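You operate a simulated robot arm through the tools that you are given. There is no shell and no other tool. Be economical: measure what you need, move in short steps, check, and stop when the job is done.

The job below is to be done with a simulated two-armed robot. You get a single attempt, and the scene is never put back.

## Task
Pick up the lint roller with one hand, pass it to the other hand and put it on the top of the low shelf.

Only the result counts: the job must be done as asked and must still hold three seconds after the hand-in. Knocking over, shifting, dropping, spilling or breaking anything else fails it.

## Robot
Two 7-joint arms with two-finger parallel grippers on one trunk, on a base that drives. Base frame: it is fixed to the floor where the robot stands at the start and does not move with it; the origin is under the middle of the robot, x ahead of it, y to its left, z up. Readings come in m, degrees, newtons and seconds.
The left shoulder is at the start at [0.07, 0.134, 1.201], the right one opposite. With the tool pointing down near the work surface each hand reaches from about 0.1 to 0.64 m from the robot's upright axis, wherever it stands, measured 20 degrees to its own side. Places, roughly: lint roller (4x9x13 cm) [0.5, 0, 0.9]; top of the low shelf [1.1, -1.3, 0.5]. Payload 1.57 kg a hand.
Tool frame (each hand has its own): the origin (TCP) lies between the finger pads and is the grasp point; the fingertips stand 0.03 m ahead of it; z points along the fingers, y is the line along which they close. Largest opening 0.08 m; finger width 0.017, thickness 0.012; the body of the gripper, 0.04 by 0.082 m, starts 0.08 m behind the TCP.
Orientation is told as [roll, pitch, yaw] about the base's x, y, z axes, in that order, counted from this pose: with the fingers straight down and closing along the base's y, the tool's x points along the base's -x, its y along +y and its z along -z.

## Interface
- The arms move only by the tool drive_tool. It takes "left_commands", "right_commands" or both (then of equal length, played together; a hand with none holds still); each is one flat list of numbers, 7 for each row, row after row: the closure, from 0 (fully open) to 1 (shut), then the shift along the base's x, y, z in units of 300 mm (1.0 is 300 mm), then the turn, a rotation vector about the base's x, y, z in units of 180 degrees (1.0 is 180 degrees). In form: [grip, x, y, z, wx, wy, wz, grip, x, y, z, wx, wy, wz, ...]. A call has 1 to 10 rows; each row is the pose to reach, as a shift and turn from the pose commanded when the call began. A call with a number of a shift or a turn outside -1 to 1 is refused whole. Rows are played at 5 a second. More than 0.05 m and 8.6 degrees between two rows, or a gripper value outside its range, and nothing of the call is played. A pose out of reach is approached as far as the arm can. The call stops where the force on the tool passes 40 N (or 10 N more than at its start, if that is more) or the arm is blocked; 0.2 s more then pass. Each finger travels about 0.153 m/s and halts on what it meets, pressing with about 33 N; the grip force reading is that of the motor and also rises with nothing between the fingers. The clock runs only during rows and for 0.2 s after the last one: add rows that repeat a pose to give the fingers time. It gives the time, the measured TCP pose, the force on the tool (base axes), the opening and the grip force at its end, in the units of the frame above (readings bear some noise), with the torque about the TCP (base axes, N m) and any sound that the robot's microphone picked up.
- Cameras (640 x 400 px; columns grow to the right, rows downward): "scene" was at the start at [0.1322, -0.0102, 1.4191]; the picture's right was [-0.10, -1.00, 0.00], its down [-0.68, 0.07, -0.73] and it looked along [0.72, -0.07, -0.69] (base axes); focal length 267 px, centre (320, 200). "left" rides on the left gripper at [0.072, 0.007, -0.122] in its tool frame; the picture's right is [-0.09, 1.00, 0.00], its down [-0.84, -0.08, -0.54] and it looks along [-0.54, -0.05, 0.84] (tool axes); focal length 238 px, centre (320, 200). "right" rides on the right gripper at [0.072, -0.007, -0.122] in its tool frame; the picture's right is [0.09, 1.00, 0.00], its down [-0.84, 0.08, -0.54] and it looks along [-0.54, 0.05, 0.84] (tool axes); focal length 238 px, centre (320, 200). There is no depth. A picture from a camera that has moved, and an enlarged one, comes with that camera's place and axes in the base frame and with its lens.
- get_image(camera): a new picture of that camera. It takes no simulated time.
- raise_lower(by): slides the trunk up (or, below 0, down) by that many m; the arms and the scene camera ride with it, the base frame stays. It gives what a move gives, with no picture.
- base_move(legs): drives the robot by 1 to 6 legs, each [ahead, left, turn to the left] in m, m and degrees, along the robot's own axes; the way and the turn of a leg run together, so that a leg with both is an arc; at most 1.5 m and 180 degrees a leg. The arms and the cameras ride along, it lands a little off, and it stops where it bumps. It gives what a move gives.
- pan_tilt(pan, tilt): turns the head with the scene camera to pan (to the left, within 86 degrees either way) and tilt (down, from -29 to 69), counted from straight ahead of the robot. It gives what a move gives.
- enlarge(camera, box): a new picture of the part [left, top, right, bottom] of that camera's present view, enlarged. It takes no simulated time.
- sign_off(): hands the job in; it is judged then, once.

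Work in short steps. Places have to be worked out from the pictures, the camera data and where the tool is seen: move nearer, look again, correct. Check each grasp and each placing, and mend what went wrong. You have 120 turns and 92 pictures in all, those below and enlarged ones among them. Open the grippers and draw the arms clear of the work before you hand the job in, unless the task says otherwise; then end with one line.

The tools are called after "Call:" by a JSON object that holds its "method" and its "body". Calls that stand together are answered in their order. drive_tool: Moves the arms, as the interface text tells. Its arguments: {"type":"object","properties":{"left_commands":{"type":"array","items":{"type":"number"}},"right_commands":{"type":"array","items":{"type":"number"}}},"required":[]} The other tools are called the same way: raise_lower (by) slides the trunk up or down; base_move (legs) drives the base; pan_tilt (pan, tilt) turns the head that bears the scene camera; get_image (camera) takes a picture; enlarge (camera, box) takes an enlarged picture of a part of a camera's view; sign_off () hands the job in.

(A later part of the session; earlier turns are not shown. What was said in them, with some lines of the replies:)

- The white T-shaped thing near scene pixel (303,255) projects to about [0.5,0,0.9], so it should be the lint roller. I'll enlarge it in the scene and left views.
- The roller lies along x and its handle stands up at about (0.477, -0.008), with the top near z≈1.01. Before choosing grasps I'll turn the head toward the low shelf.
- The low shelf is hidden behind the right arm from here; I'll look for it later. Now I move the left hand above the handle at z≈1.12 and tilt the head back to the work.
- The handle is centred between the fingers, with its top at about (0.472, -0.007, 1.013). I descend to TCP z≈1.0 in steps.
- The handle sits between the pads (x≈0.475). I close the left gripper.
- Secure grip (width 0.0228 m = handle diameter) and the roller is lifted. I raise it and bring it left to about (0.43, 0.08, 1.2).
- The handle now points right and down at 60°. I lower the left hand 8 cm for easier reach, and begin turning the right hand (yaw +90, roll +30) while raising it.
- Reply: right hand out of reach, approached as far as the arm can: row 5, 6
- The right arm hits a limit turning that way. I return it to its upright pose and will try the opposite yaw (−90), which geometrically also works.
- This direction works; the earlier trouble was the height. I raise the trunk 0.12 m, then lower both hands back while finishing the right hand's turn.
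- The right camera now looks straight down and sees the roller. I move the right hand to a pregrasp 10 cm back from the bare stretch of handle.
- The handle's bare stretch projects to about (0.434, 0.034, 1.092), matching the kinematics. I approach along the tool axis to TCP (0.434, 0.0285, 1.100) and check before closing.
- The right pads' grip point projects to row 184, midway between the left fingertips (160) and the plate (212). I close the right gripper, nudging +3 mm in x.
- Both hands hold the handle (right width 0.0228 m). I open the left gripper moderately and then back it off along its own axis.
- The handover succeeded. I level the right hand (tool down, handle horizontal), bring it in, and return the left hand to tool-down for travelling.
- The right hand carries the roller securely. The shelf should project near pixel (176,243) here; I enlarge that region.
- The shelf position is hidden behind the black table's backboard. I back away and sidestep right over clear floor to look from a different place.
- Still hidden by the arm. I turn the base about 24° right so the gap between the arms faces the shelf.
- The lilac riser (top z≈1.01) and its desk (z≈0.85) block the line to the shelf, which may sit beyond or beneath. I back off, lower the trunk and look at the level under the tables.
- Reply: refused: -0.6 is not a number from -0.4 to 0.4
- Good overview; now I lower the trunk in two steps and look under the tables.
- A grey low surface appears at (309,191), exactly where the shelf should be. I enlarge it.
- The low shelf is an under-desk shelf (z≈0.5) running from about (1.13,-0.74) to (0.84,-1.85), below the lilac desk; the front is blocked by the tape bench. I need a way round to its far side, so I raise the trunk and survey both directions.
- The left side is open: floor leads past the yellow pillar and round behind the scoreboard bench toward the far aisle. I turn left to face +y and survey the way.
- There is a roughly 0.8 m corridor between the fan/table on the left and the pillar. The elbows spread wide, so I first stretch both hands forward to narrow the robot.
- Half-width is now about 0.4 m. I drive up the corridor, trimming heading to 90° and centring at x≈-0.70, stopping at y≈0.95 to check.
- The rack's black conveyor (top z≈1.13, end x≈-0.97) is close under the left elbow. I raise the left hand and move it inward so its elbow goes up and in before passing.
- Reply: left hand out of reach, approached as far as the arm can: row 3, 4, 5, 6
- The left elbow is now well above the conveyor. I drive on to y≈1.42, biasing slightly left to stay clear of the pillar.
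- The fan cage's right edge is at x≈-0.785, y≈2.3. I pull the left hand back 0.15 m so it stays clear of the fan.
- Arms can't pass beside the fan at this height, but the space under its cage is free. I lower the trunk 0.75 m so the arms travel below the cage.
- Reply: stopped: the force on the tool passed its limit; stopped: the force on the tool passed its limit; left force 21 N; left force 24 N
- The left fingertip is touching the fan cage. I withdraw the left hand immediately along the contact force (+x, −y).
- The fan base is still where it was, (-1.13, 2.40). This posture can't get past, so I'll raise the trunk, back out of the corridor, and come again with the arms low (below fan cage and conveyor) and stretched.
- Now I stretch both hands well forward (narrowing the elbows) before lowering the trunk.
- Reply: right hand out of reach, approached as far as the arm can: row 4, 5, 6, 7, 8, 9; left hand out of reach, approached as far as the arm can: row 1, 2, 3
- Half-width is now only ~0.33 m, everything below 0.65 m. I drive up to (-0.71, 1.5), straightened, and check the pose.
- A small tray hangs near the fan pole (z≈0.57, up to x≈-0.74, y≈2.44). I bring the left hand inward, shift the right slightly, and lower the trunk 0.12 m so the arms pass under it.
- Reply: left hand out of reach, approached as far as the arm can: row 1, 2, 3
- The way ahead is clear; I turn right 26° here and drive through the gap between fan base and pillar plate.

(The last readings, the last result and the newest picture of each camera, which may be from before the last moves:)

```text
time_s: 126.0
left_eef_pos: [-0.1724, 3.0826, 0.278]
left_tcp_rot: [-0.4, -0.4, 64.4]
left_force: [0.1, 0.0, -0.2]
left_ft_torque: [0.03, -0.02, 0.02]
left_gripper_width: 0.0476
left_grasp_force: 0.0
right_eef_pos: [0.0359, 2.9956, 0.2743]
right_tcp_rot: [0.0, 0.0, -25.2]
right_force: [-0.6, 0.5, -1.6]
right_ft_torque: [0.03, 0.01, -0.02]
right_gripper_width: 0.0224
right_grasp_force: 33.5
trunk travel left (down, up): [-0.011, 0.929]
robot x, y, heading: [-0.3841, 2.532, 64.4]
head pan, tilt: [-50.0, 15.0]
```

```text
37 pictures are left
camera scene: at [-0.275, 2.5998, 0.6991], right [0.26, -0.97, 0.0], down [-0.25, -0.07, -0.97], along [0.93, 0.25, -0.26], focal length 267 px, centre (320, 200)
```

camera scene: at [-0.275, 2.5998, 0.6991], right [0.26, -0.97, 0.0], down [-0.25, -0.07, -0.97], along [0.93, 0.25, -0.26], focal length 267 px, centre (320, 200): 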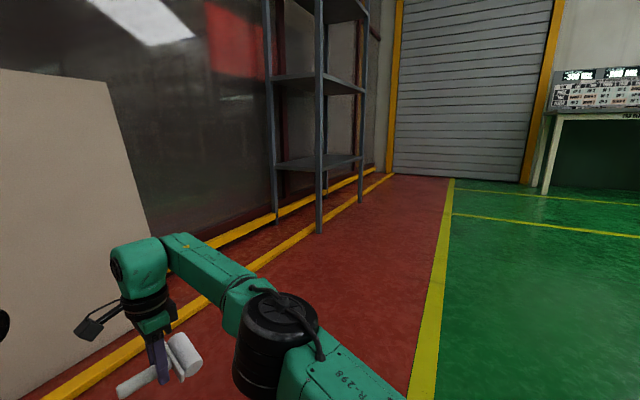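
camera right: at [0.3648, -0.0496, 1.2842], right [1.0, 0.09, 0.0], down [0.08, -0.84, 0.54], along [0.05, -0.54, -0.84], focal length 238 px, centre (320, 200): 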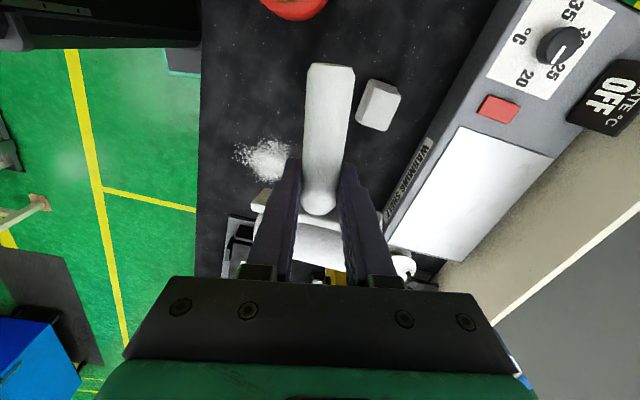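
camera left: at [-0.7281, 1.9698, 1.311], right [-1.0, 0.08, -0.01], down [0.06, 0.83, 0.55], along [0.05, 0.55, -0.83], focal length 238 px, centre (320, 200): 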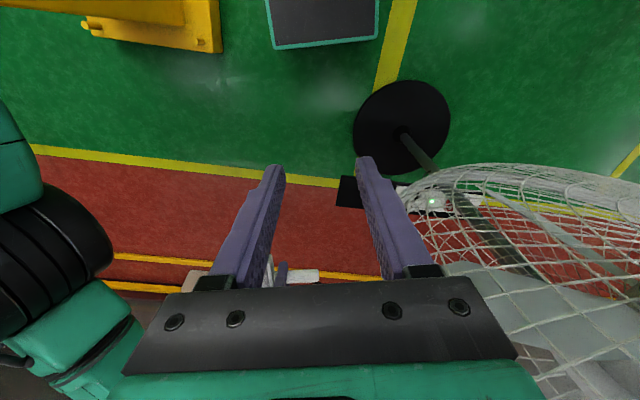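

Through the gap. I turn right to face +x and raise the trunk for a view of the route ahead.

Call:
{"method": "base_move", "body": {"legs": [[0, 0, -75]]}}

Call:
{"method": "raise_lower", "body": {"by": 0.4}}

Call:
{"method": "raise_lower", "body": {"by": 0.4}}

Call:
{"method": "pan_tilt", "body": {"pan": -20, "tilt": 20}}

Call:
{"method": "get_image", "body": {"camera": "scene"}}

```text
time_s: 129.7
left_eef_pos: [0.2, 2.4624, 0.2788]
left_tcp_rot: [-0.6, -0.3, -11.1]
left_force: [0.2, 0.7, 0.7]
left_ft_torque: [0.02, 0.0, 0.0]
left_gripper_width: 0.0476
left_grasp_force: 0.0
right_eef_pos: [0.1678, 2.2396, 0.2745]
right_tcp_rot: [0.0, 0.0, -100.6]
right_force: [-0.7, -0.2, -1.7]
right_ft_torque: [0.05, 0.01, -0.01]
right_gripper_width: 0.0226
right_grasp_force: 32.8
trunk travel left (down, up): [-0.011, 0.929]
robot x, y, heading: [-0.386, 2.5329, -10.4]
head pan, tilt: [-50.0, 15.0]
```

```text
time_s: 133.5
left_eef_pos: [0.1995, 2.4634, 0.6793]
left_tcp_rot: [-0.5, -0.3, -11.0]
left_force: [-0.3, -0.5, -0.5]
left_ft_torque: [0.0, 0.01, -0.04]
left_gripper_width: 0.0481
left_grasp_force: 0.1
right_eef_pos: [0.1672, 2.2412, 0.6738]
right_tcp_rot: [0.0, 0.1, -100.7]
right_force: [-0.5, 0.4, -1.3]
right_ft_torque: [0.03, 0.0, 0.01]
right_gripper_width: 0.0225
right_grasp_force: 33.2
trunk travel left (down, up): [-0.411, 0.529]
robot x, y, heading: [-0.3833, 2.5338, -10.5]
head pan, tilt: [-50.0, 15.0]
```

```text
time_s: 137.4
left_eef_pos: [0.2, 2.4636, 1.0778]
left_tcp_rot: [-0.6, -0.4, -11.1]
left_force: [-0.2, -0.8, -0.2]
left_ft_torque: [0.0, 0.03, 0.03]
left_gripper_width: 0.048
left_grasp_force: 0.0
right_eef_pos: [0.1676, 2.241, 1.0749]
right_tcp_rot: [0.0, 0.0, -100.6]
right_force: [0.3, 0.9, -2.6]
right_ft_torque: [0.0, -0.03, 0.01]
right_gripper_width: 0.022
right_grasp_force: 32.8
trunk travel left (down, up): [-0.811, 0.129]
robot x, y, heading: [-0.3906, 2.5297, -10.5]
head pan, tilt: [-50.0, 15.0]
```

```text
time_s: 138.3
left_eef_pos: [0.2011, 2.4647, 1.0779]
left_tcp_rot: [-0.4, -0.3, -11.1]
left_force: [0.5, 0.0, -0.4]
left_ft_torque: [0.01, -0.02, -0.02]
left_gripper_width: 0.0481
left_grasp_force: 0.1
right_eef_pos: [0.1677, 2.2392, 1.0735]
right_tcp_rot: [0.0, 0.0, -100.7]
right_force: [-0.3, 0.3, -1.7]
right_ft_torque: [0.02, 0.0, 0.01]
right_gripper_width: 0.0223
right_grasp_force: 33.0
trunk travel left (down, up): [-0.811, 0.129]
robot x, y, heading: [-0.3818, 2.5338, -10.6]
head pan, tilt: [-20.0, 20.0]
```

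```text
36 pictures are left
camera scene: at [-0.257, 2.4733, 1.491], right [-0.51, -0.86, 0.0], down [-0.29, 0.17, -0.94], along [0.81, -0.48, -0.34], focal length 267 px, centre (320, 200)
```

scene: 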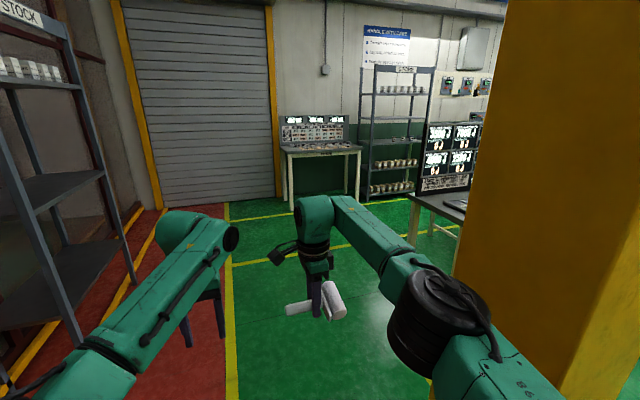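

Open floor ahead, with the pillar to the right. I drive forward 1.45 m and look toward the far aisle.

Call:
{"method": "base_move", "body": {"legs": [[1.45, 0, 0], [0, 0, -35]]}}

Call:
{"method": "pan_tilt", "body": {"pan": 0, "tilt": 22}}

Call:
{"method": "get_image", "body": {"camera": "scene"}}

```text
time_s: 147.2
left_eef_pos: [1.4989, 1.8713, 1.0781]
left_tcp_rot: [-0.6, -0.4, -45.5]
left_force: [0.0, 0.3, -0.1]
left_ft_torque: [-0.01, -0.03, 0.01]
left_gripper_width: 0.0478
left_grasp_force: 0.1
right_eef_pos: [1.344, 1.7058, 1.0743]
right_tcp_rot: [0.0, 0.0, -135.1]
right_force: [-0.8, -0.3, -0.6]
right_ft_torque: [0.01, -0.03, 0.0]
right_gripper_width: 0.0226
right_grasp_force: 32.9
trunk travel left (down, up): [-0.811, 0.129]
robot x, y, heading: [1.0503, 2.2576, -45.0]
head pan, tilt: [-20.0, 20.0]
```

```text
time_s: 148.1
left_eef_pos: [1.4981, 1.8708, 1.0783]
left_tcp_rot: [-0.5, -0.3, -45.5]
left_force: [0.6, -0.8, 0.1]
left_ft_torque: [0.01, 0.03, 0.0]
left_gripper_width: 0.0484
left_grasp_force: 0.0
right_eef_pos: [1.3455, 1.7058, 1.0731]
right_tcp_rot: [0.0, 0.0, -135.1]
right_force: [0.7, -0.7, -1.9]
right_ft_torque: [0.04, 0.02, 0.0]
right_gripper_width: 0.0224
right_grasp_force: 32.8
trunk travel left (down, up): [-0.811, 0.129]
robot x, y, heading: [1.0551, 2.2566, -45.1]
head pan, tilt: [0.0, 22.0]
```

```text
35 pictures are left
camera scene: at [1.1538, 2.1555, 1.4877], right [-0.71, -0.71, 0.0], down [-0.26, 0.27, -0.93], along [0.65, -0.66, -0.37], focal length 267 px, centre (320, 200)
```

scene: 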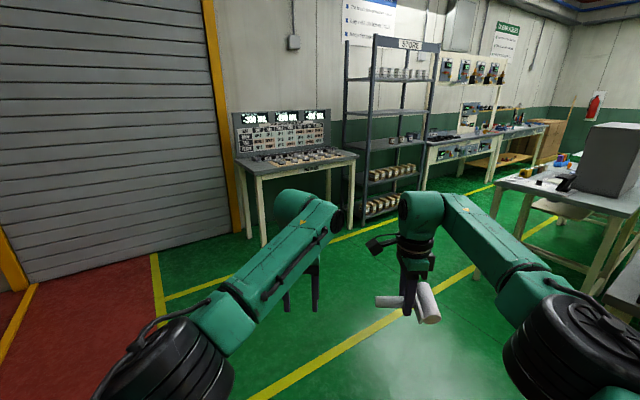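

The aisle between the back benches (x≈2.8) and the desks' rear (x≈1.5) is ~1.2 m wide. I drive into it toward (2.05, 0.9), then turn to run along −y.

Call:
{"method": "base_move", "body": {"legs": [[0, 0, -8.7], [1.45, 0, 0], [0.24, 0, 0], [0, 0, -40], [1.0, 0, 0]]}}

Call:
{"method": "pan_tilt", "body": {"pan": -50, "tilt": 30}}

Call:
{"method": "get_image", "body": {"camera": "scene"}}

```text
time_s: 164.0
left_eef_pos: [1.9671, -0.7145, 1.0781]
left_tcp_rot: [-0.5, -0.3, -94.8]
left_force: [-0.2, 0.2, -0.3]
left_ft_torque: [0.01, 0.01, 0.02]
left_gripper_width: 0.0479
left_grasp_force: 0.0
right_eef_pos: [1.7407, -0.7077, 1.0739]
right_tcp_rot: [-0.1, 0.0, 175.6]
right_force: [-0.1, 0.7, -1.0]
right_ft_torque: [-0.03, 0.0, -0.01]
right_gripper_width: 0.0224
right_grasp_force: 33.4
trunk travel left (down, up): [-0.811, 0.129]
robot x, y, heading: [1.9709, -0.124, -94.3]
head pan, tilt: [0.0, 22.0]
```

```text
time_s: 165.2
left_eef_pos: [1.966, -0.7158, 1.0777]
left_tcp_rot: [-0.5, -0.3, -94.9]
left_force: [0.1, -0.1, -0.9]
left_ft_torque: [0.0, 0.0, 0.01]
left_gripper_width: 0.048
left_grasp_force: 0.2
right_eef_pos: [1.742, -0.7087, 1.0721]
right_tcp_rot: [-0.1, -0.1, 175.6]
right_force: [0.1, 0.3, -2.3]
right_ft_torque: [0.01, -0.04, -0.02]
right_gripper_width: 0.0224
right_grasp_force: 33.1
trunk travel left (down, up): [-0.811, 0.129]
robot x, y, heading: [1.9738, -0.1237, -94.4]
head pan, tilt: [-50.0, 30.0]
```

```text
34 pictures are left
camera scene: at [1.8934, -0.2297, 1.4749], right [-0.58, 0.81, 0.0], down [0.41, 0.29, -0.87], along [-0.7, -0.5, -0.5], focal length 267 px, centre (320, 200)
```

scene: 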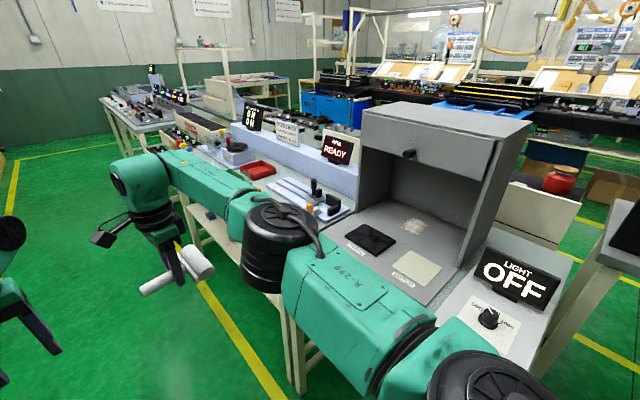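

I can see the desk's rear with a grey shelf below it at left. I drive 0.9 m further, then face the desk.

Call:
{"method": "base_move", "body": {"legs": [[0.95, 0.15, 0]]}}

Call:
{"method": "pan_tilt", "body": {"pan": -80, "tilt": 35}}

Call:
{"method": "get_image", "body": {"camera": "scene"}}

```text
time_s: 170.1
left_eef_pos: [2.0413, -1.6488, 1.0778]
left_tcp_rot: [-0.5, -0.3, -94.9]
left_force: [0.8, -0.2, 0.5]
left_ft_torque: [0.0, 0.0, 0.0]
left_gripper_width: 0.048
left_grasp_force: 0.0
right_eef_pos: [1.8163, -1.6415, 1.0739]
right_tcp_rot: [0.0, 0.0, 175.5]
right_force: [0.6, -0.4, -1.6]
right_ft_torque: [0.0, -0.05, 0.0]
right_gripper_width: 0.0223
right_grasp_force: 32.2
trunk travel left (down, up): [-0.811, 0.129]
robot x, y, heading: [2.0492, -1.0618, -94.5]
head pan, tilt: [-50.0, 30.0]
```

```text
time_s: 171.0
left_eef_pos: [2.0412, -1.6497, 1.0786]
left_tcp_rot: [-0.6, -0.2, -95.0]
left_force: [0.4, 1.3, -0.3]
left_ft_torque: [0.0, 0.0, 0.01]
left_gripper_width: 0.0481
left_grasp_force: 0.0
right_eef_pos: [1.816, -1.6424, 1.0737]
right_tcp_rot: [-0.1, 0.0, 175.4]
right_force: [-0.4, 0.0, -1.7]
right_ft_torque: [-0.02, -0.04, 0.0]
right_gripper_width: 0.0223
right_grasp_force: 32.9
trunk travel left (down, up): [-0.811, 0.129]
robot x, y, heading: [2.0467, -1.0606, -94.4]
head pan, tilt: [-80.0, 35.0]
```

```text
33 pictures are left
camera scene: at [1.9555, -1.1206, 1.4671], right [-0.1, 1.0, 0.0], down [0.57, 0.06, -0.82], along [-0.82, -0.08, -0.57], focal length 267 px, centre (320, 200)
```

scene: 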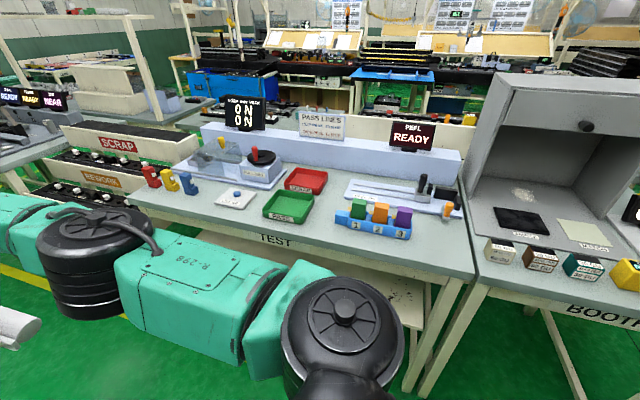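

The "TEST" desk's rear edge runs from (1.41,-0.73) to (1.15,-1.97) at z≈0.85, with the low shelf below. I turn to face it squarely (heading ≈168°) and look beneath after lowering.

Call:
{"method": "base_move", "body": {"legs": [[0, 0, -97]]}}

Call:
{"method": "raise_lower", "body": {"by": -0.35}}

Call:
{"method": "pan_tilt", "body": {"pan": 0, "tilt": 32}}

Call:
{"method": "get_image", "body": {"camera": "scene"}}

```text
time_s: 175.6
left_eef_pos: [1.4671, -0.9515, 1.0781]
left_tcp_rot: [-0.5, -0.1, 165.0]
left_force: [0.4, 1.0, 0.1]
left_ft_torque: [0.0, 0.04, -0.02]
left_gripper_width: 0.0478
left_grasp_force: 0.1
right_eef_pos: [1.5151, -0.7295, 1.0744]
right_tcp_rot: [0.1, 0.0, 75.5]
right_force: [0.2, 0.0, -1.3]
right_ft_torque: [-0.03, 0.02, -0.01]
right_gripper_width: 0.0222
right_grasp_force: 33.1
trunk travel left (down, up): [-0.811, 0.129]
robot x, y, heading: [2.048, -1.0618, 165.3]
head pan, tilt: [-80.0, 35.0]
```

```text
time_s: 179.1
left_eef_pos: [1.468, -0.9508, 0.728]
left_tcp_rot: [-0.5, -0.3, 165.0]
left_force: [-0.7, -0.2, -0.5]
left_ft_torque: [0.01, 0.01, -0.02]
left_gripper_width: 0.0483
left_grasp_force: 0.1
right_eef_pos: [1.5153, -0.7298, 0.7233]
right_tcp_rot: [0.0, 0.0, 75.5]
right_force: [-0.2, 0.3, -1.3]
right_ft_torque: [-0.04, 0.03, -0.03]
right_gripper_width: 0.0221
right_grasp_force: 33.0
trunk travel left (down, up): [-0.461, 0.479]
robot x, y, heading: [2.0452, -1.0543, 165.6]
head pan, tilt: [-80.0, 35.0]
```

```text
time_s: 180.6
left_eef_pos: [1.4673, -0.9512, 0.7284]
left_tcp_rot: [-0.5, -0.2, 165.0]
left_force: [0.4, 0.4, -0.8]
left_ft_torque: [-0.02, 0.0, 0.01]
left_gripper_width: 0.048
left_grasp_force: 0.0
right_eef_pos: [1.515, -0.7309, 0.7229]
right_tcp_rot: [-0.1, 0.0, 75.6]
right_force: [0.0, 0.4, -1.0]
right_ft_torque: [-0.04, -0.01, 0.02]
right_gripper_width: 0.0226
right_grasp_force: 32.8
trunk travel left (down, up): [-0.461, 0.479]
robot x, y, heading: [2.0463, -1.0569, 165.3]
head pan, tilt: [0.0, 32.0]
```

```text
32 pictures are left
camera scene: at [1.9116, -1.0263, 1.1217], right [0.25, 0.97, 0.0], down [0.51, -0.13, -0.85], along [-0.82, 0.21, -0.53], focal length 267 px, centre (320, 200)
```

scene: 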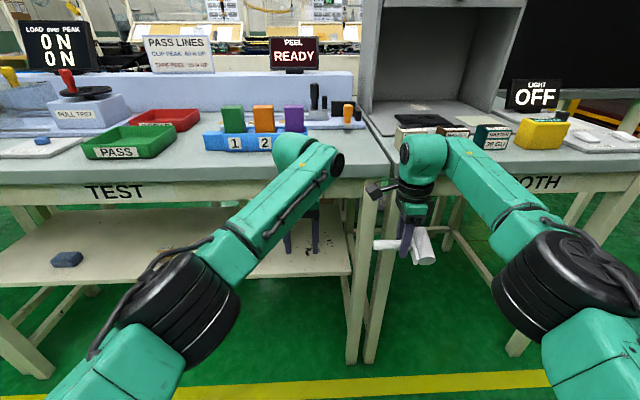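

The low shelf is clearly visible now, flush with the desk's rear edge, with ~0.28 m of clearance. I retract both hands before turning the right hand to a horizontal, camera-up pose.

Call:
{"method": "drive_tool", "body": {"left_commands": [0.4, 0.086, -0.04, 0, 0, 0, 0, 0.4, 0.172, -0.08, 0, 0, 0, 0, 0.4, 0.258, -0.2, 0, 0, 0, 0, 0.4, 0.344, -0.33, 0, 0, 0, 0, 0.4, 0.43, -0.45, 0, 0, 0, 0, 0.4, 0.517, -0.58, 0, 0, 0, 0, 0.4, 0.517, -0.653, 0, 0, 0], "right_commands": [1, 0.09, -0.024, 0, 0, 0, 0, 1, 0.18, -0.048, 0, 0, 0, 0, 1, 0.27, -0.072, 0, 0, 0, 0, 1, 0.36, -0.096, 0, 0, 0, 0, 1, 0.45, -0.12, 0, 0, 0, 0, 1, 0.548, -0.144, 0, 0, 0, 0, 1, 0.548, -0.144, 0, 0, 0, 0]}}

Call:
{"method": "drive_tool", "body": {"right_commands": [1, 0, 0, 0, -0.0172, 0.0294, -0.0241, 1, 0, 0, 0, -0.0343, 0.0588, -0.0481, 1, 0, 0, 0, -0.0515, 0.0881, -0.0722, 1, 0, 0, 0, -0.0686, 0.1175, -0.0962, 1, 0, 0, 0, -0.0858, 0.1469, -0.1203, 1, 0, 0, 0, -0.103, 0.1763, -0.1444, 1, 0, 0, 0, -0.1201, 0.2057, -0.1684, 1, 0, 0, 0, -0.1373, 0.235, -0.1925]}}

Call:
{"method": "get_image", "body": {"camera": "scene"}}

```text
refused: commands must hold 7 numbers for each row
```

```text
time_s: 182.4
left_eef_pos: [1.4681, -0.9506, 0.7293]
left_tcp_rot: [-0.5, -0.3, 165.0]
left_force: [0.5, -0.4, -0.2]
left_ft_torque: [-0.02, -0.02, -0.02]
left_gripper_width: 0.048
left_grasp_force: 0.0
right_eef_pos: [1.5143, -0.7312, 0.7235]
right_tcp_rot: [26.7, 41.9, 49.0]
right_force: [0.1, -0.6, -1.2]
right_ft_torque: [0.01, 0.03, -0.01]
right_gripper_width: 0.0224
right_grasp_force: 33.1
trunk travel left (down, up): [-0.461, 0.479]
robot x, y, heading: [2.0484, -1.0621, 165.5]
head pan, tilt: [0.0, 32.0]
```

```text
31 pictures are left
camera scene: at [1.9119, -1.0262, 1.1218], right [0.25, 0.97, 0.0], down [0.51, -0.13, -0.85], along [-0.82, 0.21, -0.53], focal length 267 px, centre (320, 200)
```

scene: 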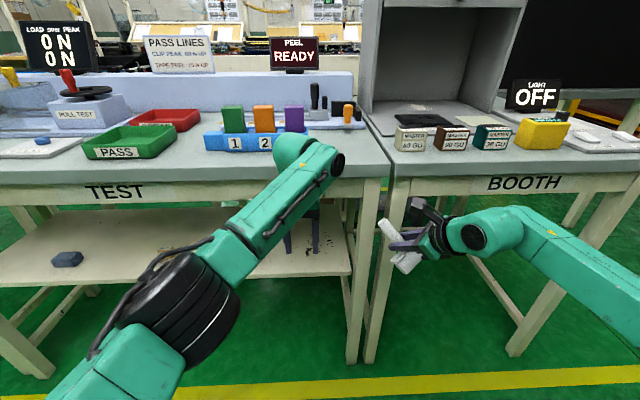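

The retraction was refused (a miscounted row), but half the turn worked well. I now retract both hands and then finish the turn.

Call:
{"method": "drive_tool", "body": {"left_commands": [0.4, 0.086, -0.04, 0, 0, 0, 0, 0.4, 0.172, -0.08, 0, 0, 0, 0, 0.4, 0.258, -0.2, 0, 0, 0, 0, 0.4, 0.344, -0.33, 0, 0, 0, 0, 0.4, 0.43, -0.45, 0, 0, 0, 0, 0.4, 0.517, -0.58, 0, 0, 0, 0], "right_commands": [1, 0.09, -0.024, 0, 0, 0, 0, 1, 0.18, -0.048, 0, 0, 0, 0, 1, 0.27, -0.072, 0, 0, 0, 0, 1, 0.36, -0.096, 0, 0, 0, 0, 1, 0.45, -0.12, 0, 0, 0, 0, 1, 0.45, -0.12, 0, 0, 0, 0]}}

Call:
{"method": "drive_tool", "body": {"right_commands": [1, 0, 0, 0, -0.0172, 0.0294, -0.0241, 1, 0, 0, 0, -0.0343, 0.0588, -0.0481, 1, 0, 0, 0, -0.0515, 0.0881, -0.0722, 1, 0, 0, 0, -0.0686, 0.1175, -0.0962, 1, 0, 0, 0, -0.0858, 0.1469, -0.1203, 1, 0, 0, 0, -0.103, 0.1763, -0.1444, 1, 0, 0, 0, -0.1201, 0.2057, -0.1684, 1, 0, 0, 0, -0.1373, 0.235, -0.1925]}}

Call:
{"method": "get_image", "body": {"camera": "scene"}}

Call:
{"method": "get_image", "body": {"camera": "right"}}

```text
time_s: 183.8
left_eef_pos: [1.6219, -1.1299, 0.7298]
left_tcp_rot: [-0.7, -0.2, 165.1]
left_force: [0.5, 0.0, 0.1]
left_ft_torque: [0.01, 0.0, 0.02]
left_gripper_width: 0.0482
left_grasp_force: 0.1
right_eef_pos: [1.6503, -0.7686, 0.7222]
right_tcp_rot: [26.7, 41.7, 49.0]
right_force: [-0.1, 0.0, -0.8]
right_ft_torque: [-0.02, 0.03, 0.02]
right_gripper_width: 0.0222
right_grasp_force: 32.6
trunk travel left (down, up): [-0.461, 0.479]
robot x, y, heading: [2.0475, -1.0542, 165.5]
head pan, tilt: [0.0, 32.0]
```

```text
time_s: 185.6
left_eef_pos: [1.6215, -1.128, 0.7308]
left_tcp_rot: [-0.5, -0.3, 165.0]
left_force: [-0.3, 0.0, -0.4]
left_ft_torque: [-0.02, 0.0, -0.04]
left_gripper_width: 0.0479
left_grasp_force: 0.0
right_eef_pos: [1.6508, -0.7611, 0.7223]
right_tcp_rot: [36.2, 62.9, 39.9]
right_force: [0.6, 0.5, -1.6]
right_ft_torque: [0.0, 0.02, 0.01]
right_gripper_width: 0.0224
right_grasp_force: 33.4
right hand out of reach, approached as far as the arm can: row 4, 5, 6, 7, 8
trunk travel left (down, up): [-0.461, 0.479]
robot x, y, heading: [2.0476, -1.0576, 165.4]
head pan, tilt: [0.0, 32.0]
```

```text
30 pictures are left
camera scene: at [1.9118, -1.0264, 1.1218], right [0.25, 0.97, 0.0], down [0.51, -0.13, -0.85], along [-0.82, 0.21, -0.53], focal length 267 px, centre (320, 200)
```

scene: 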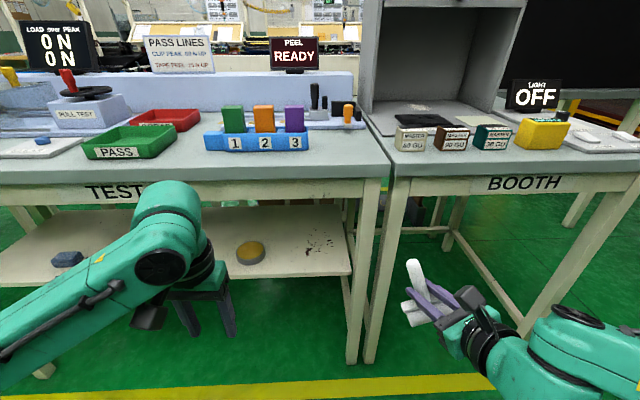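

```text
29 pictures are left
camera right: at [1.7386, -0.7861, 0.8297], right [-0.15, 0.93, 0.35], down [0.79, 0.32, -0.53], along [-0.6, 0.2, -0.78], focal length 238 px, centre (320, 200)
```

right: 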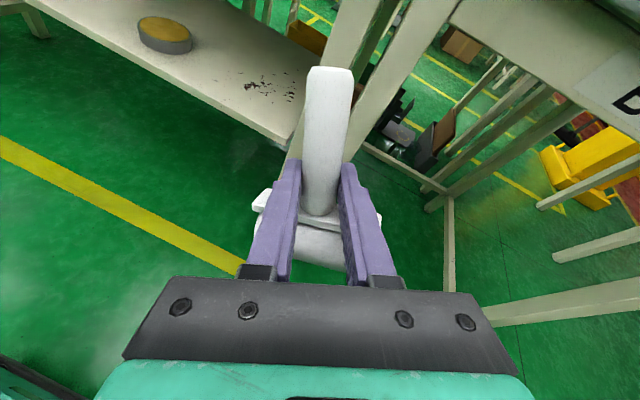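

The tool points forward and ~22° down, with the handle tilted ~27° when it met a limit. I try levelling it with the hand aimed further toward the robot's left, which should suit the wrist better.

Call:
{"method": "drive_tool", "body": {"right_commands": [1, 0, 0, 0, -0.0243, 0.018, 0.0294, 1, 0, 0, 0, -0.0487, 0.036, 0.0588, 1, 0, 0, 0, -0.073, 0.0541, 0.0883, 1, 0, 0, 0, -0.0974, 0.0721, 0.1177, 1, 0, 0, 0, -0.1217, 0.0901, 0.1471, 1, 0, 0, 0, -0.1217, 0.0901, 0.1471]}}

Call:
{"method": "get_image", "body": {"camera": "scene"}}

```text
time_s: 187.0
left_eef_pos: [1.6218, -1.1278, 0.7295]
left_tcp_rot: [-0.6, -0.3, 165.0]
left_force: [0.0, -0.3, 0.2]
left_ft_torque: [0.06, 0.0, 0.0]
left_gripper_width: 0.0478
left_grasp_force: 0.0
right_eef_pos: [1.6499, -0.7609, 0.7229]
right_tcp_rot: [-163.8, 89.9, -133.0]
right_force: [-0.6, 0.6, -1.8]
right_ft_torque: [0.02, -0.01, -0.03]
right_gripper_width: 0.0223
right_grasp_force: 33.1
trunk travel left (down, up): [-0.461, 0.479]
robot x, y, heading: [2.0473, -1.0568, 165.5]
head pan, tilt: [0.0, 32.0]
```

```text
28 pictures are left
camera scene: at [1.912, -1.0266, 1.1218], right [0.25, 0.97, 0.0], down [0.51, -0.13, -0.85], along [-0.82, 0.21, -0.53], focal length 267 px, centre (320, 200)
```

scene: 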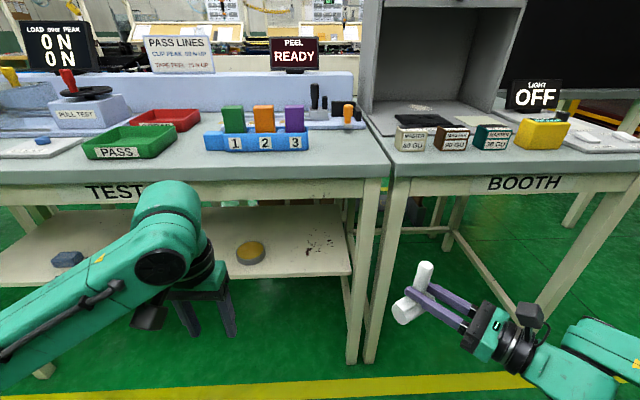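

The right hand is now level with the handle upright (pitch 89.9°). The left hand hides the middle of the shelf, so I draw it back and look for the best free spot.

Call:
{"method": "drive_tool", "body": {"left_commands": [0.4, 0.1, -0.1, 0, 0, 0, 0, 0.4, 0.2, -0.2, 0, 0, 0, 0, 0.4, 0.3, -0.3, 0, 0, 0, 0, 0.4, 0.4, -0.4, 0, 0, 0, 0]}}

Call:
{"method": "get_image", "body": {"camera": "scene"}}

```text
time_s: 188.0
left_eef_pos: [1.6661, -1.2163, 0.7395]
left_tcp_rot: [-0.3, -0.1, 164.7]
left_force: [-0.1, 0.0, 0.6]
left_ft_torque: [0.09, 0.04, -0.01]
left_gripper_width: 0.048
left_grasp_force: 0.1
left hand out of reach, approached as far as the arm can: row 2, 3, 4
right_eef_pos: [1.6516, -0.7621, 0.7255]
right_tcp_rot: [120.5, 89.8, 151.3]
right_force: [0.0, -0.2, 0.0]
right_ft_torque: [-0.02, -0.02, -0.02]
right_gripper_width: 0.0224
right_grasp_force: 33.1
trunk travel left (down, up): [-0.461, 0.479]
robot x, y, heading: [2.0453, -1.0615, 165.4]
head pan, tilt: [0.0, 32.0]
```

```text
27 pictures are left
camera scene: at [1.9141, -1.0285, 1.1221], right [0.25, 0.97, 0.0], down [0.51, -0.13, -0.85], along [-0.82, 0.21, -0.53], focal length 267 px, centre (320, 200)
```

scene: 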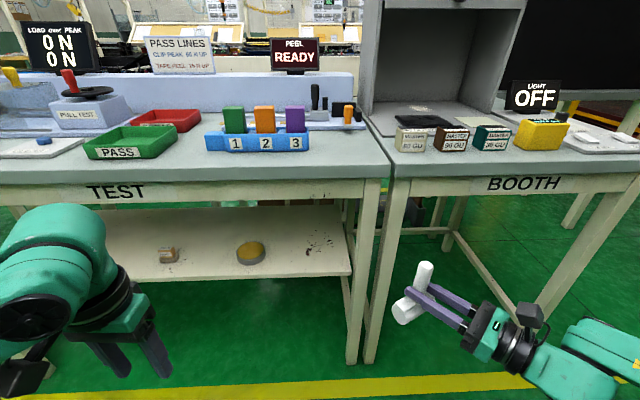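

The spot between the brown block (1.19,-1.34) and the disc (1.22,-1.08) is free: target ≈(1.205,-1.215). I lower the trunk 0.13 m, which also gives a second view to measure the shelf height.

Call:
{"method": "raise_lower", "body": {"by": -0.13}}

Call:
{"method": "enlarge", "body": {"camera": "scene", "box": [120, 150, 400, 325]}}

```text
time_s: 189.6
left_eef_pos: [1.6643, -1.215, 0.6093]
left_tcp_rot: [-0.3, 0.0, 164.8]
left_force: [0.2, 0.3, 0.2]
left_ft_torque: [-0.01, -0.02, 0.01]
left_gripper_width: 0.0479
left_grasp_force: 0.1
right_eef_pos: [1.651, -0.7615, 0.5938]
right_tcp_rot: [-126.6, 90.0, -95.8]
right_force: [-0.8, -0.5, -1.1]
right_ft_torque: [0.0, -0.06, 0.02]
right_gripper_width: 0.0224
right_grasp_force: 32.9
trunk travel left (down, up): [-0.331, 0.609]
robot x, y, heading: [2.0459, -1.059, 165.4]
head pan, tilt: [0.0, 32.0]
```

```text
2.29 times, centred on (260, 238) of scene
camera zoom: at [1.912, -1.0265, 0.9918], right [0.25, 0.97, 0.0], down [0.51, -0.13, -0.85], along [-0.82, 0.21, -0.53], focal length 611 px, centre (457, 114)
```

zoom: 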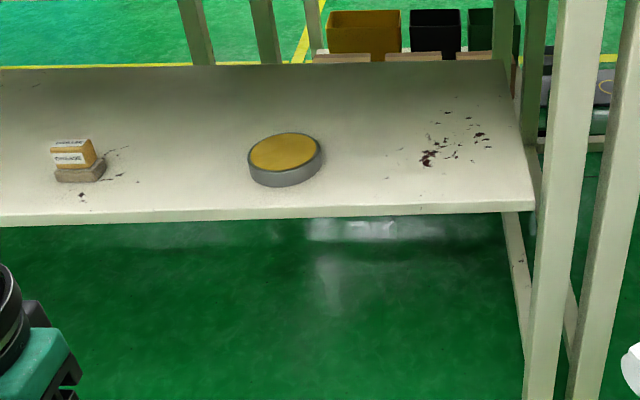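

Shelf top measures z≈0.515–0.52; free spot S≈(1.225,-1.205). I reposition the base so the right hand stands about 0.25 m in front of it, pointing nearly square to the desk.

Call:
{"method": "base_move", "body": {"legs": [[0.157, 0.572, 0], [0, 0, -20]]}}

Call:
{"method": "pan_tilt", "body": {"pan": 15, "tilt": 32}}

Call:
{"method": "get_image", "body": {"camera": "scene"}}

Call:
{"method": "get_image", "body": {"camera": "right"}}

```text
time_s: 194.1
left_eef_pos: [1.3347, -1.588, 0.6094]
left_tcp_rot: [-0.3, 0.0, 144.3]
left_force: [-0.7, 0.2, 0.0]
left_ft_torque: [-0.01, 0.0, 0.02]
left_gripper_width: 0.0481
left_grasp_force: 0.2
right_eef_pos: [1.4774, -1.1589, 0.5936]
right_tcp_rot: [-112.1, 90.0, -101.8]
right_force: [-0.4, 0.2, -0.9]
right_ft_torque: [0.01, -0.01, -0.03]
right_gripper_width: 0.0225
right_grasp_force: 33.1
trunk travel left (down, up): [-0.331, 0.609]
robot x, y, heading: [1.7472, -1.5774, 145.1]
head pan, tilt: [0.0, 32.0]
```

```text
time_s: 194.8
left_eef_pos: [1.3332, -1.5889, 0.6084]
left_tcp_rot: [-0.3, 0.1, 144.2]
left_force: [0.7, 0.2, 0.5]
left_ft_torque: [0.02, -0.04, -0.02]
left_gripper_width: 0.0479
left_grasp_force: 0.1
right_eef_pos: [1.4788, -1.1578, 0.5932]
right_tcp_rot: [-100.6, 90.1, -90.4]
right_force: [0.3, -0.5, -0.4]
right_ft_torque: [0.01, -0.01, 0.02]
right_gripper_width: 0.0223
right_grasp_force: 33.2
trunk travel left (down, up): [-0.331, 0.609]
robot x, y, heading: [1.7466, -1.5753, 144.9]
head pan, tilt: [15.0, 32.0]
```

```text
25 pictures are left
camera scene: at [1.6207, -1.5189, 0.9918], right [0.34, 0.94, 0.0], down [0.5, -0.18, -0.85], along [-0.8, 0.29, -0.53], focal length 267 px, centre (320, 200)
```

scene: 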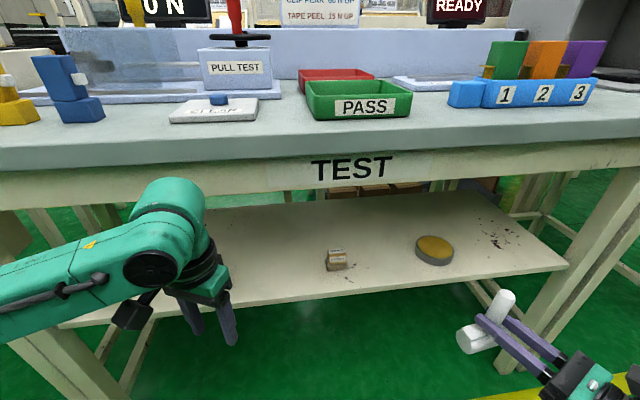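

```text
24 pictures are left
camera right: at [1.5983, -1.1421, 0.6653], right [-0.18, 0.98, 0.09], down [0.52, 0.17, -0.84], along [-0.84, -0.1, -0.54], focal length 238 px, centre (320, 200)
```

right: 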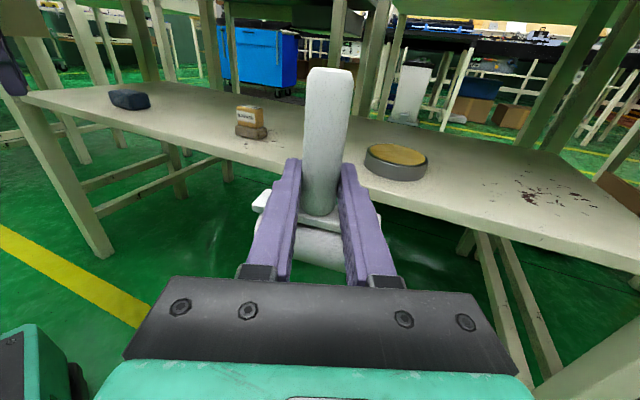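

Everything agrees: the hand's axis leads straight to the gap between block and disc. I extend the arm 0.15 m along it at TCP z≈0.60 first.

Call:
{"method": "drive_tool", "body": {"right_commands": [1, -0.1, -0.018, 0.025, 0, 0, 0, 1, -0.2, -0.037, 0.025, 0, 0, 0, 1, -0.3, -0.055, 0.025, 0, 0, 0, 1, -0.4, -0.073, 0.025, 0, 0, 0, 1, -0.49, -0.089, 0.025, 0, 0, 0]}}

Call:
{"method": "get_image", "body": {"camera": "right"}}

Call:
{"method": "get_image", "body": {"camera": "scene"}}

```text
time_s: 196.0
left_eef_pos: [1.3337, -1.5887, 0.6081]
left_tcp_rot: [-0.3, 0.1, 144.3]
left_force: [0.2, 0.6, -0.7]
left_ft_torque: [-0.01, 0.0, 0.0]
left_gripper_width: 0.0482
left_grasp_force: 0.1
right_eef_pos: [1.3325, -1.1824, 0.5985]
right_tcp_rot: [-86.8, 89.9, -76.5]
right_force: [0.3, -0.2, -1.0]
right_ft_torque: [0.04, -0.02, -0.02]
right_gripper_width: 0.0223
right_grasp_force: 33.0
trunk travel left (down, up): [-0.331, 0.609]
robot x, y, heading: [1.7455, -1.5742, 144.8]
head pan, tilt: [15.0, 32.0]
```

```text
23 pictures are left
camera right: at [1.453, -1.1665, 0.6708], right [-0.18, 0.98, 0.09], down [0.52, 0.17, -0.84], along [-0.84, -0.1, -0.54], focal length 238 px, centre (320, 200)
```

right: 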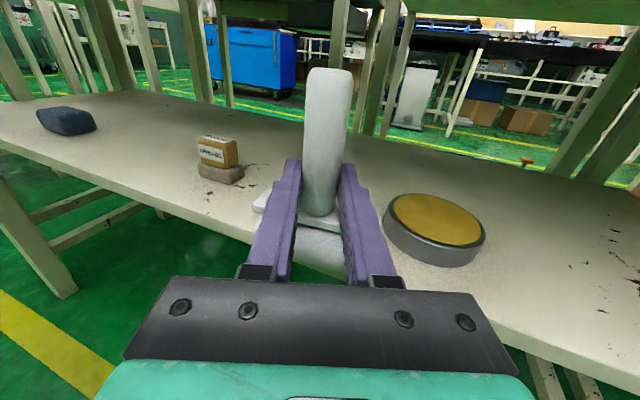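

```text
22 pictures are left
camera scene: at [1.6203, -1.519, 0.9917], right [0.34, 0.94, 0.0], down [0.5, -0.18, -0.85], along [-0.8, 0.29, -0.53], focal length 267 px, centre (320, 200)
```

scene: 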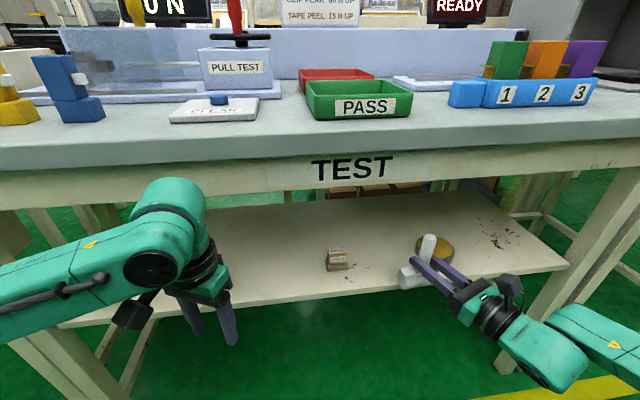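

Clearances look good (disc to the right, block to the left, apron bottom z≈0.78). I extend the remaining 0.097 m.

Call:
{"method": "drive_tool", "body": {"right_commands": [1, -0.11, -0.022, 0, 0, 0, 0, 1, -0.22, -0.045, 0, 0, 0, 0, 1, -0.322, -0.067, 0, 0, 0, 0, 1, -0.322, -0.067, 0, 0, 0, 0]}}

Call:
{"method": "get_image", "body": {"camera": "right"}}

Call:
{"method": "enlarge", "body": {"camera": "scene", "box": [280, 200, 520, 350]}}

```text
time_s: 197.0
left_eef_pos: [1.3323, -1.5883, 0.6084]
left_tcp_rot: [-0.3, 0.0, 144.4]
left_force: [-0.4, 0.5, 0.3]
left_ft_torque: [-0.02, -0.02, 0.0]
left_gripper_width: 0.0481
left_grasp_force: 0.1
right_eef_pos: [1.2366, -1.2019, 0.6017]
right_tcp_rot: [-81.9, 89.9, -71.7]
right_force: [-0.7, -0.1, -0.1]
right_ft_torque: [0.01, 0.0, -0.01]
right_gripper_width: 0.0223
right_grasp_force: 32.3
trunk travel left (down, up): [-0.331, 0.609]
robot x, y, heading: [1.7484, -1.5741, 144.8]
head pan, tilt: [15.0, 32.0]
```

```text
21 pictures are left
camera right: at [1.3558, -1.1857, 0.6733], right [-0.18, 0.98, 0.09], down [0.52, 0.17, -0.84], along [-0.84, -0.1, -0.54], focal length 238 px, centre (320, 200)
```

right: 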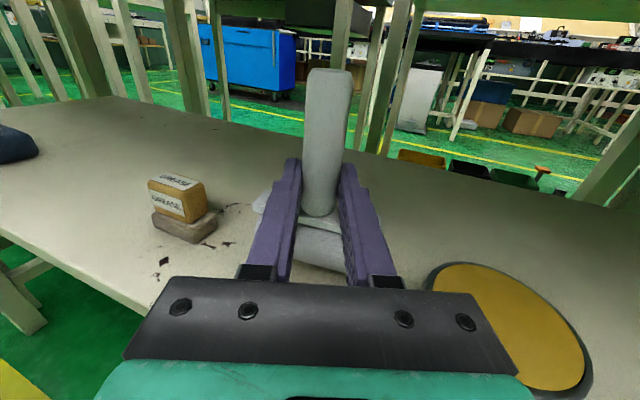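

```text
2.67 times, centred on (400, 275) of scene
camera zoom: at [1.6206, -1.519, 0.9918], right [0.34, 0.94, 0.0], down [0.5, -0.18, -0.85], along [-0.8, 0.29, -0.53], focal length 713 px, centre (107, 0)
```

zoom: 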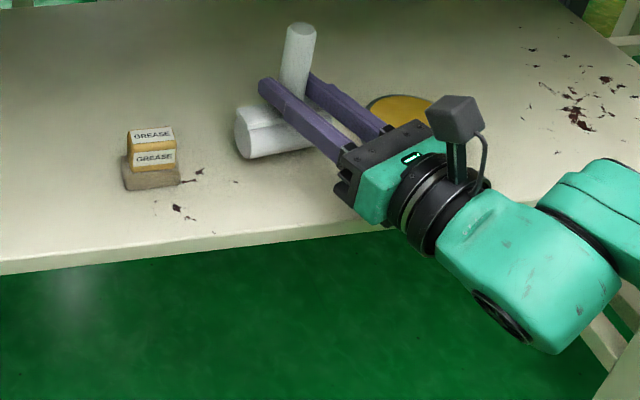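

The roller hovers over the free spot, about 2 cm up. I lower gently by 1.8 cm and read the force.

Call:
{"method": "drive_tool", "body": {"right_commands": [1, 0, 0, -0.02, 0, 0, 0, 1, 0, 0, -0.04, 0, 0, 0, 1, 0, 0, -0.06, 0, 0, 0, 1, 0, 0, -0.06, 0, 0, 0]}}

Call:
{"method": "enlarge", "body": {"camera": "scene", "box": [340, 200, 480, 290]}}

```text
time_s: 198.0
left_eef_pos: [1.3336, -1.5879, 0.6092]
left_tcp_rot: [-0.3, -0.1, 144.3]
left_force: [-0.2, 0.0, 0.2]
left_ft_torque: [0.01, 0.0, -0.02]
left_gripper_width: 0.0477
left_grasp_force: 0.1
right_eef_pos: [1.2361, -1.2043, 0.5871]
right_tcp_rot: [171.4, 89.5, -178.3]
right_force: [-2.6, 4.3, 15.4]
right_ft_torque: [0.18, 0.06, 0.01]
right_gripper_width: 0.0222
right_grasp_force: 32.6
trunk travel left (down, up): [-0.331, 0.609]
robot x, y, heading: [1.7447, -1.5791, 145.2]
head pan, tilt: [15.0, 32.0]
```

```text
4.44 times, centred on (410, 245) of scene
camera zoom: at [1.6226, -1.5202, 0.9924], right [0.34, 0.94, 0.0], down [0.5, -0.18, -0.85], along [-0.8, 0.29, -0.53], focal length 1188 px, centre (-80, 0)
```

zoom: 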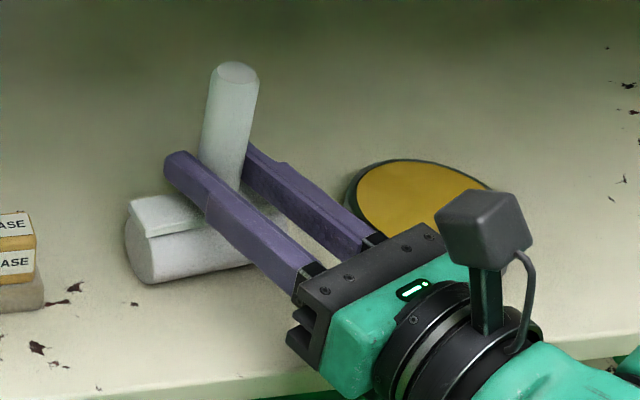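

Contact at TCP z≈0.587 with 15 N upward, so the roller is on the shelf. I ease up 1.5 mm and open the gripper partially.

Call:
{"method": "drive_tool", "body": {"right_commands": [1, 0, 0, 0.008, 0, 0, 0, 0.6, 0, 0, 0.008, 0, 0, 0, 0.35, 0, 0, 0.008, 0, 0, 0, 0.35, 0, 0, 0.008, 0, 0, 0]}}

Call:
{"method": "enlarge", "body": {"camera": "scene", "box": [340, 200, 480, 290]}}

Call:
{"method": "get_image", "body": {"camera": "right"}}

```text
time_s: 199.0
left_eef_pos: [1.3329, -1.5886, 0.6098]
left_tcp_rot: [-0.4, 0.0, 144.3]
left_force: [-0.2, 0.1, -0.2]
left_ft_torque: [-0.02, 0.02, -0.05]
left_gripper_width: 0.048
left_grasp_force: 0.1
right_eef_pos: [1.2362, -1.2045, 0.5844]
right_tcp_rot: [-59.5, 90.1, -49.2]
right_force: [0.4, -0.6, -1.3]
right_ft_torque: [-0.01, 0.02, -0.01]
right_gripper_width: 0.052
right_grasp_force: 0.0
trunk travel left (down, up): [-0.331, 0.609]
robot x, y, heading: [1.747, -1.5787, 144.8]
head pan, tilt: [15.0, 32.0]
```

```text
4.44 times, centred on (410, 245) of scene
camera zoom: at [1.6207, -1.5192, 0.9918], right [0.34, 0.94, 0.0], down [0.5, -0.18, -0.85], along [-0.8, 0.29, -0.53], focal length 1188 px, centre (-80, 0)
```

zoom: 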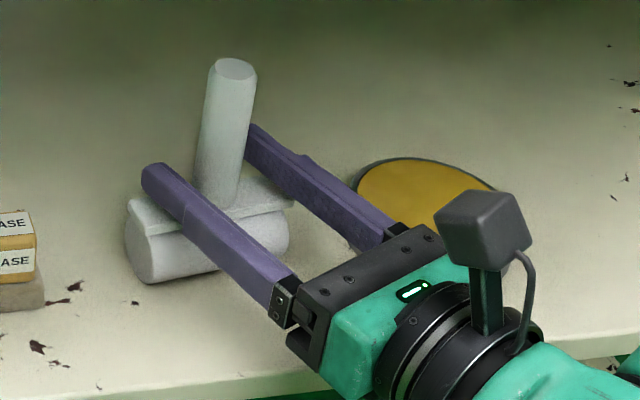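

```text
17 pictures are left
camera right: at [1.3549, -1.1886, 0.6573], right [-0.18, 0.98, 0.09], down [0.52, 0.17, -0.84], along [-0.84, -0.1, -0.54], focal length 238 px, centre (320, 200)
```

right: 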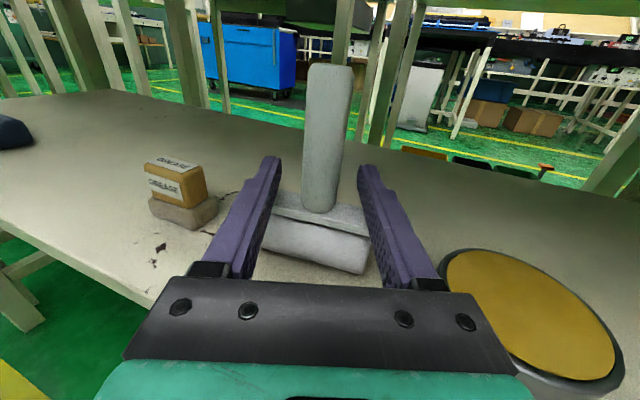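

The roller stands upright by itself, released. I raise 8 mm and withdraw straight back along the tool axis.

Call:
{"method": "drive_tool", "body": {"right_commands": [0.35, 0, 0, 0.027, 0, 0, 0, 0.35, 0.06, 0.011, 0.027, 0, 0, 0, 0.35, 0.14, 0.025, 0.027, 0, 0, 0, 0.35, 0.25, 0.045, 0.027, 0, 0, 0, 0.35, 0.37, 0.067, 0.027, 0, 0, 0, 0.35, 0.5, 0.091, 0.027, 0, 0, 0, 0.35, 0.65, 0.118, 0.027, 0, 0, 0, 0.35, 0.8, 0.146, 0.027, 0, 0, 0]}}

Call:
{"method": "get_image", "body": {"camera": "right"}}

Call:
{"method": "get_image", "body": {"camera": "scene"}}

```text
time_s: 200.8
left_eef_pos: [1.3341, -1.5876, 0.6083]
left_tcp_rot: [-0.3, 0.0, 144.5]
left_force: [1.4, 0.2, -0.2]
left_ft_torque: [-0.03, -0.04, -0.02]
left_gripper_width: 0.0478
left_grasp_force: 0.0
right_eef_pos: [1.4771, -1.1624, 0.5957]
right_tcp_rot: [-164.4, 89.9, -153.9]
right_force: [0.4, 0.4, 0.1]
right_ft_torque: [-0.01, 0.02, 0.01]
right_gripper_width: 0.0518
right_grasp_force: 0.0
trunk travel left (down, up): [-0.331, 0.609]
robot x, y, heading: [1.7458, -1.5763, 145.1]
head pan, tilt: [15.0, 32.0]
```

```text
16 pictures are left
camera right: at [1.597, -1.146, 0.667], right [-0.18, 0.98, 0.09], down [0.52, 0.17, -0.84], along [-0.84, -0.1, -0.54], focal length 238 px, centre (320, 200)
```

right: 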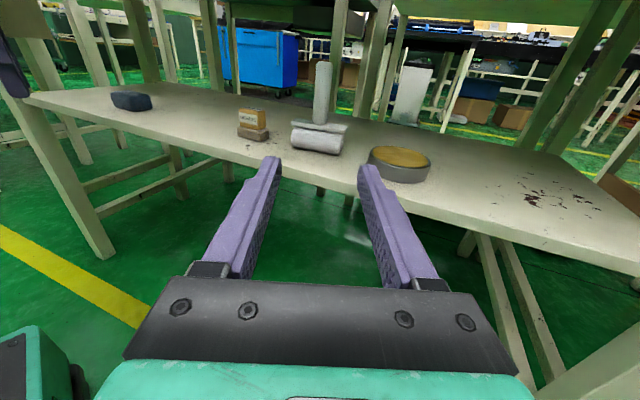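

```text
15 pictures are left
camera scene: at [1.6211, -1.5194, 0.9919], right [0.34, 0.94, 0.0], down [0.5, -0.18, -0.85], along [-0.8, 0.29, -0.53], focal length 267 px, centre (320, 200)
```

scene: 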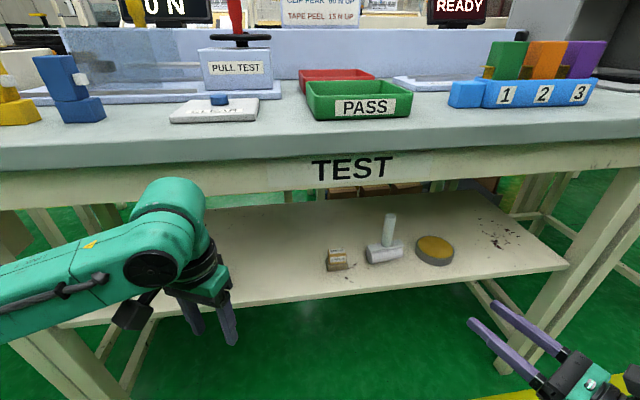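

The roller stands upright between the block and the disc, both undisturbed. I back the base off a little and open both grippers fully.

Call:
{"method": "base_move", "body": {"legs": [[-0.15, -0.1, 0]]}}

Call:
{"method": "drive_tool", "body": {"left_commands": [0, 0, 0, 0, 0, 0, 0, 0, 0, 0, 0, 0, 0, 0], "right_commands": [0, 0, 0, 0, 0, 0, 0, 0, 0, 0, 0, 0, 0, 0]}}

Call:
{"method": "get_image", "body": {"camera": "scene"}}

```text
time_s: 202.3
left_eef_pos: [1.5112, -1.5918, 0.6086]
left_tcp_rot: [-0.4, -0.1, 144.2]
left_force: [-0.6, -0.1, 0.7]
left_ft_torque: [0.01, 0.04, -0.01]
left_gripper_width: 0.0481
left_grasp_force: 0.1
right_eef_pos: [1.6578, -1.166, 0.5949]
right_tcp_rot: [-156.9, 89.9, -146.6]
right_force: [0.3, 0.0, -0.3]
right_ft_torque: [0.0, 0.0, -0.04]
right_gripper_width: 0.0521
right_grasp_force: 0.1
trunk travel left (down, up): [-0.331, 0.609]
robot x, y, heading: [1.9254, -1.5785, 144.8]
head pan, tilt: [15.0, 32.0]
```

```text
time_s: 202.9
left_eef_pos: [1.5116, -1.5928, 0.6091]
left_tcp_rot: [-0.4, 0.0, 144.1]
left_force: [-0.1, 0.1, 1.2]
left_ft_torque: [0.01, 0.0, 0.01]
left_gripper_width: 0.08
left_grasp_force: 0.0
right_eef_pos: [1.6567, -1.1662, 0.5945]
right_tcp_rot: [-132.9, 90.0, -122.8]
right_force: [-0.2, -0.2, 0.2]
right_ft_torque: [0.01, 0.0, 0.01]
right_gripper_width: 0.0799
right_grasp_force: 0.1
trunk travel left (down, up): [-0.331, 0.609]
robot x, y, heading: [1.9241, -1.58, 144.9]
head pan, tilt: [15.0, 32.0]
```

```text
14 pictures are left
camera scene: at [1.7997, -1.5233, 0.9918], right [0.34, 0.94, 0.0], down [0.5, -0.18, -0.85], along [-0.8, 0.29, -0.53], focal length 267 px, centre (320, 200)
```

scene: 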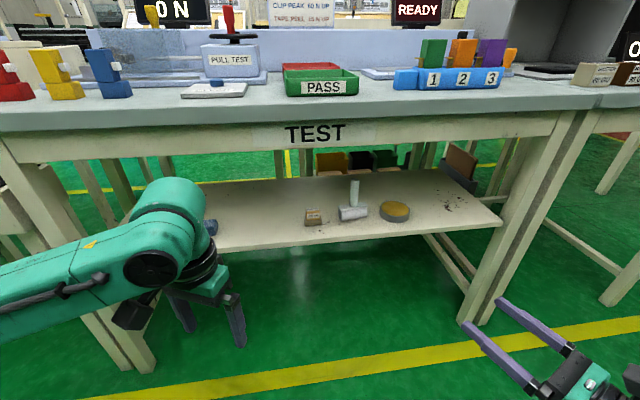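

The roller is standing stably on the low shelf, both hands are empty and clear. I hand the job in.

Call:
{"method": "sign_off", "body": {}}

```text
The job is handed in.
```

The lint roller was picked up with the left hand, passed to the right, and now stands upright on the low shelf; the left hand brushed the fan cage on the way, and the fan's base measured in the same place afterwards.
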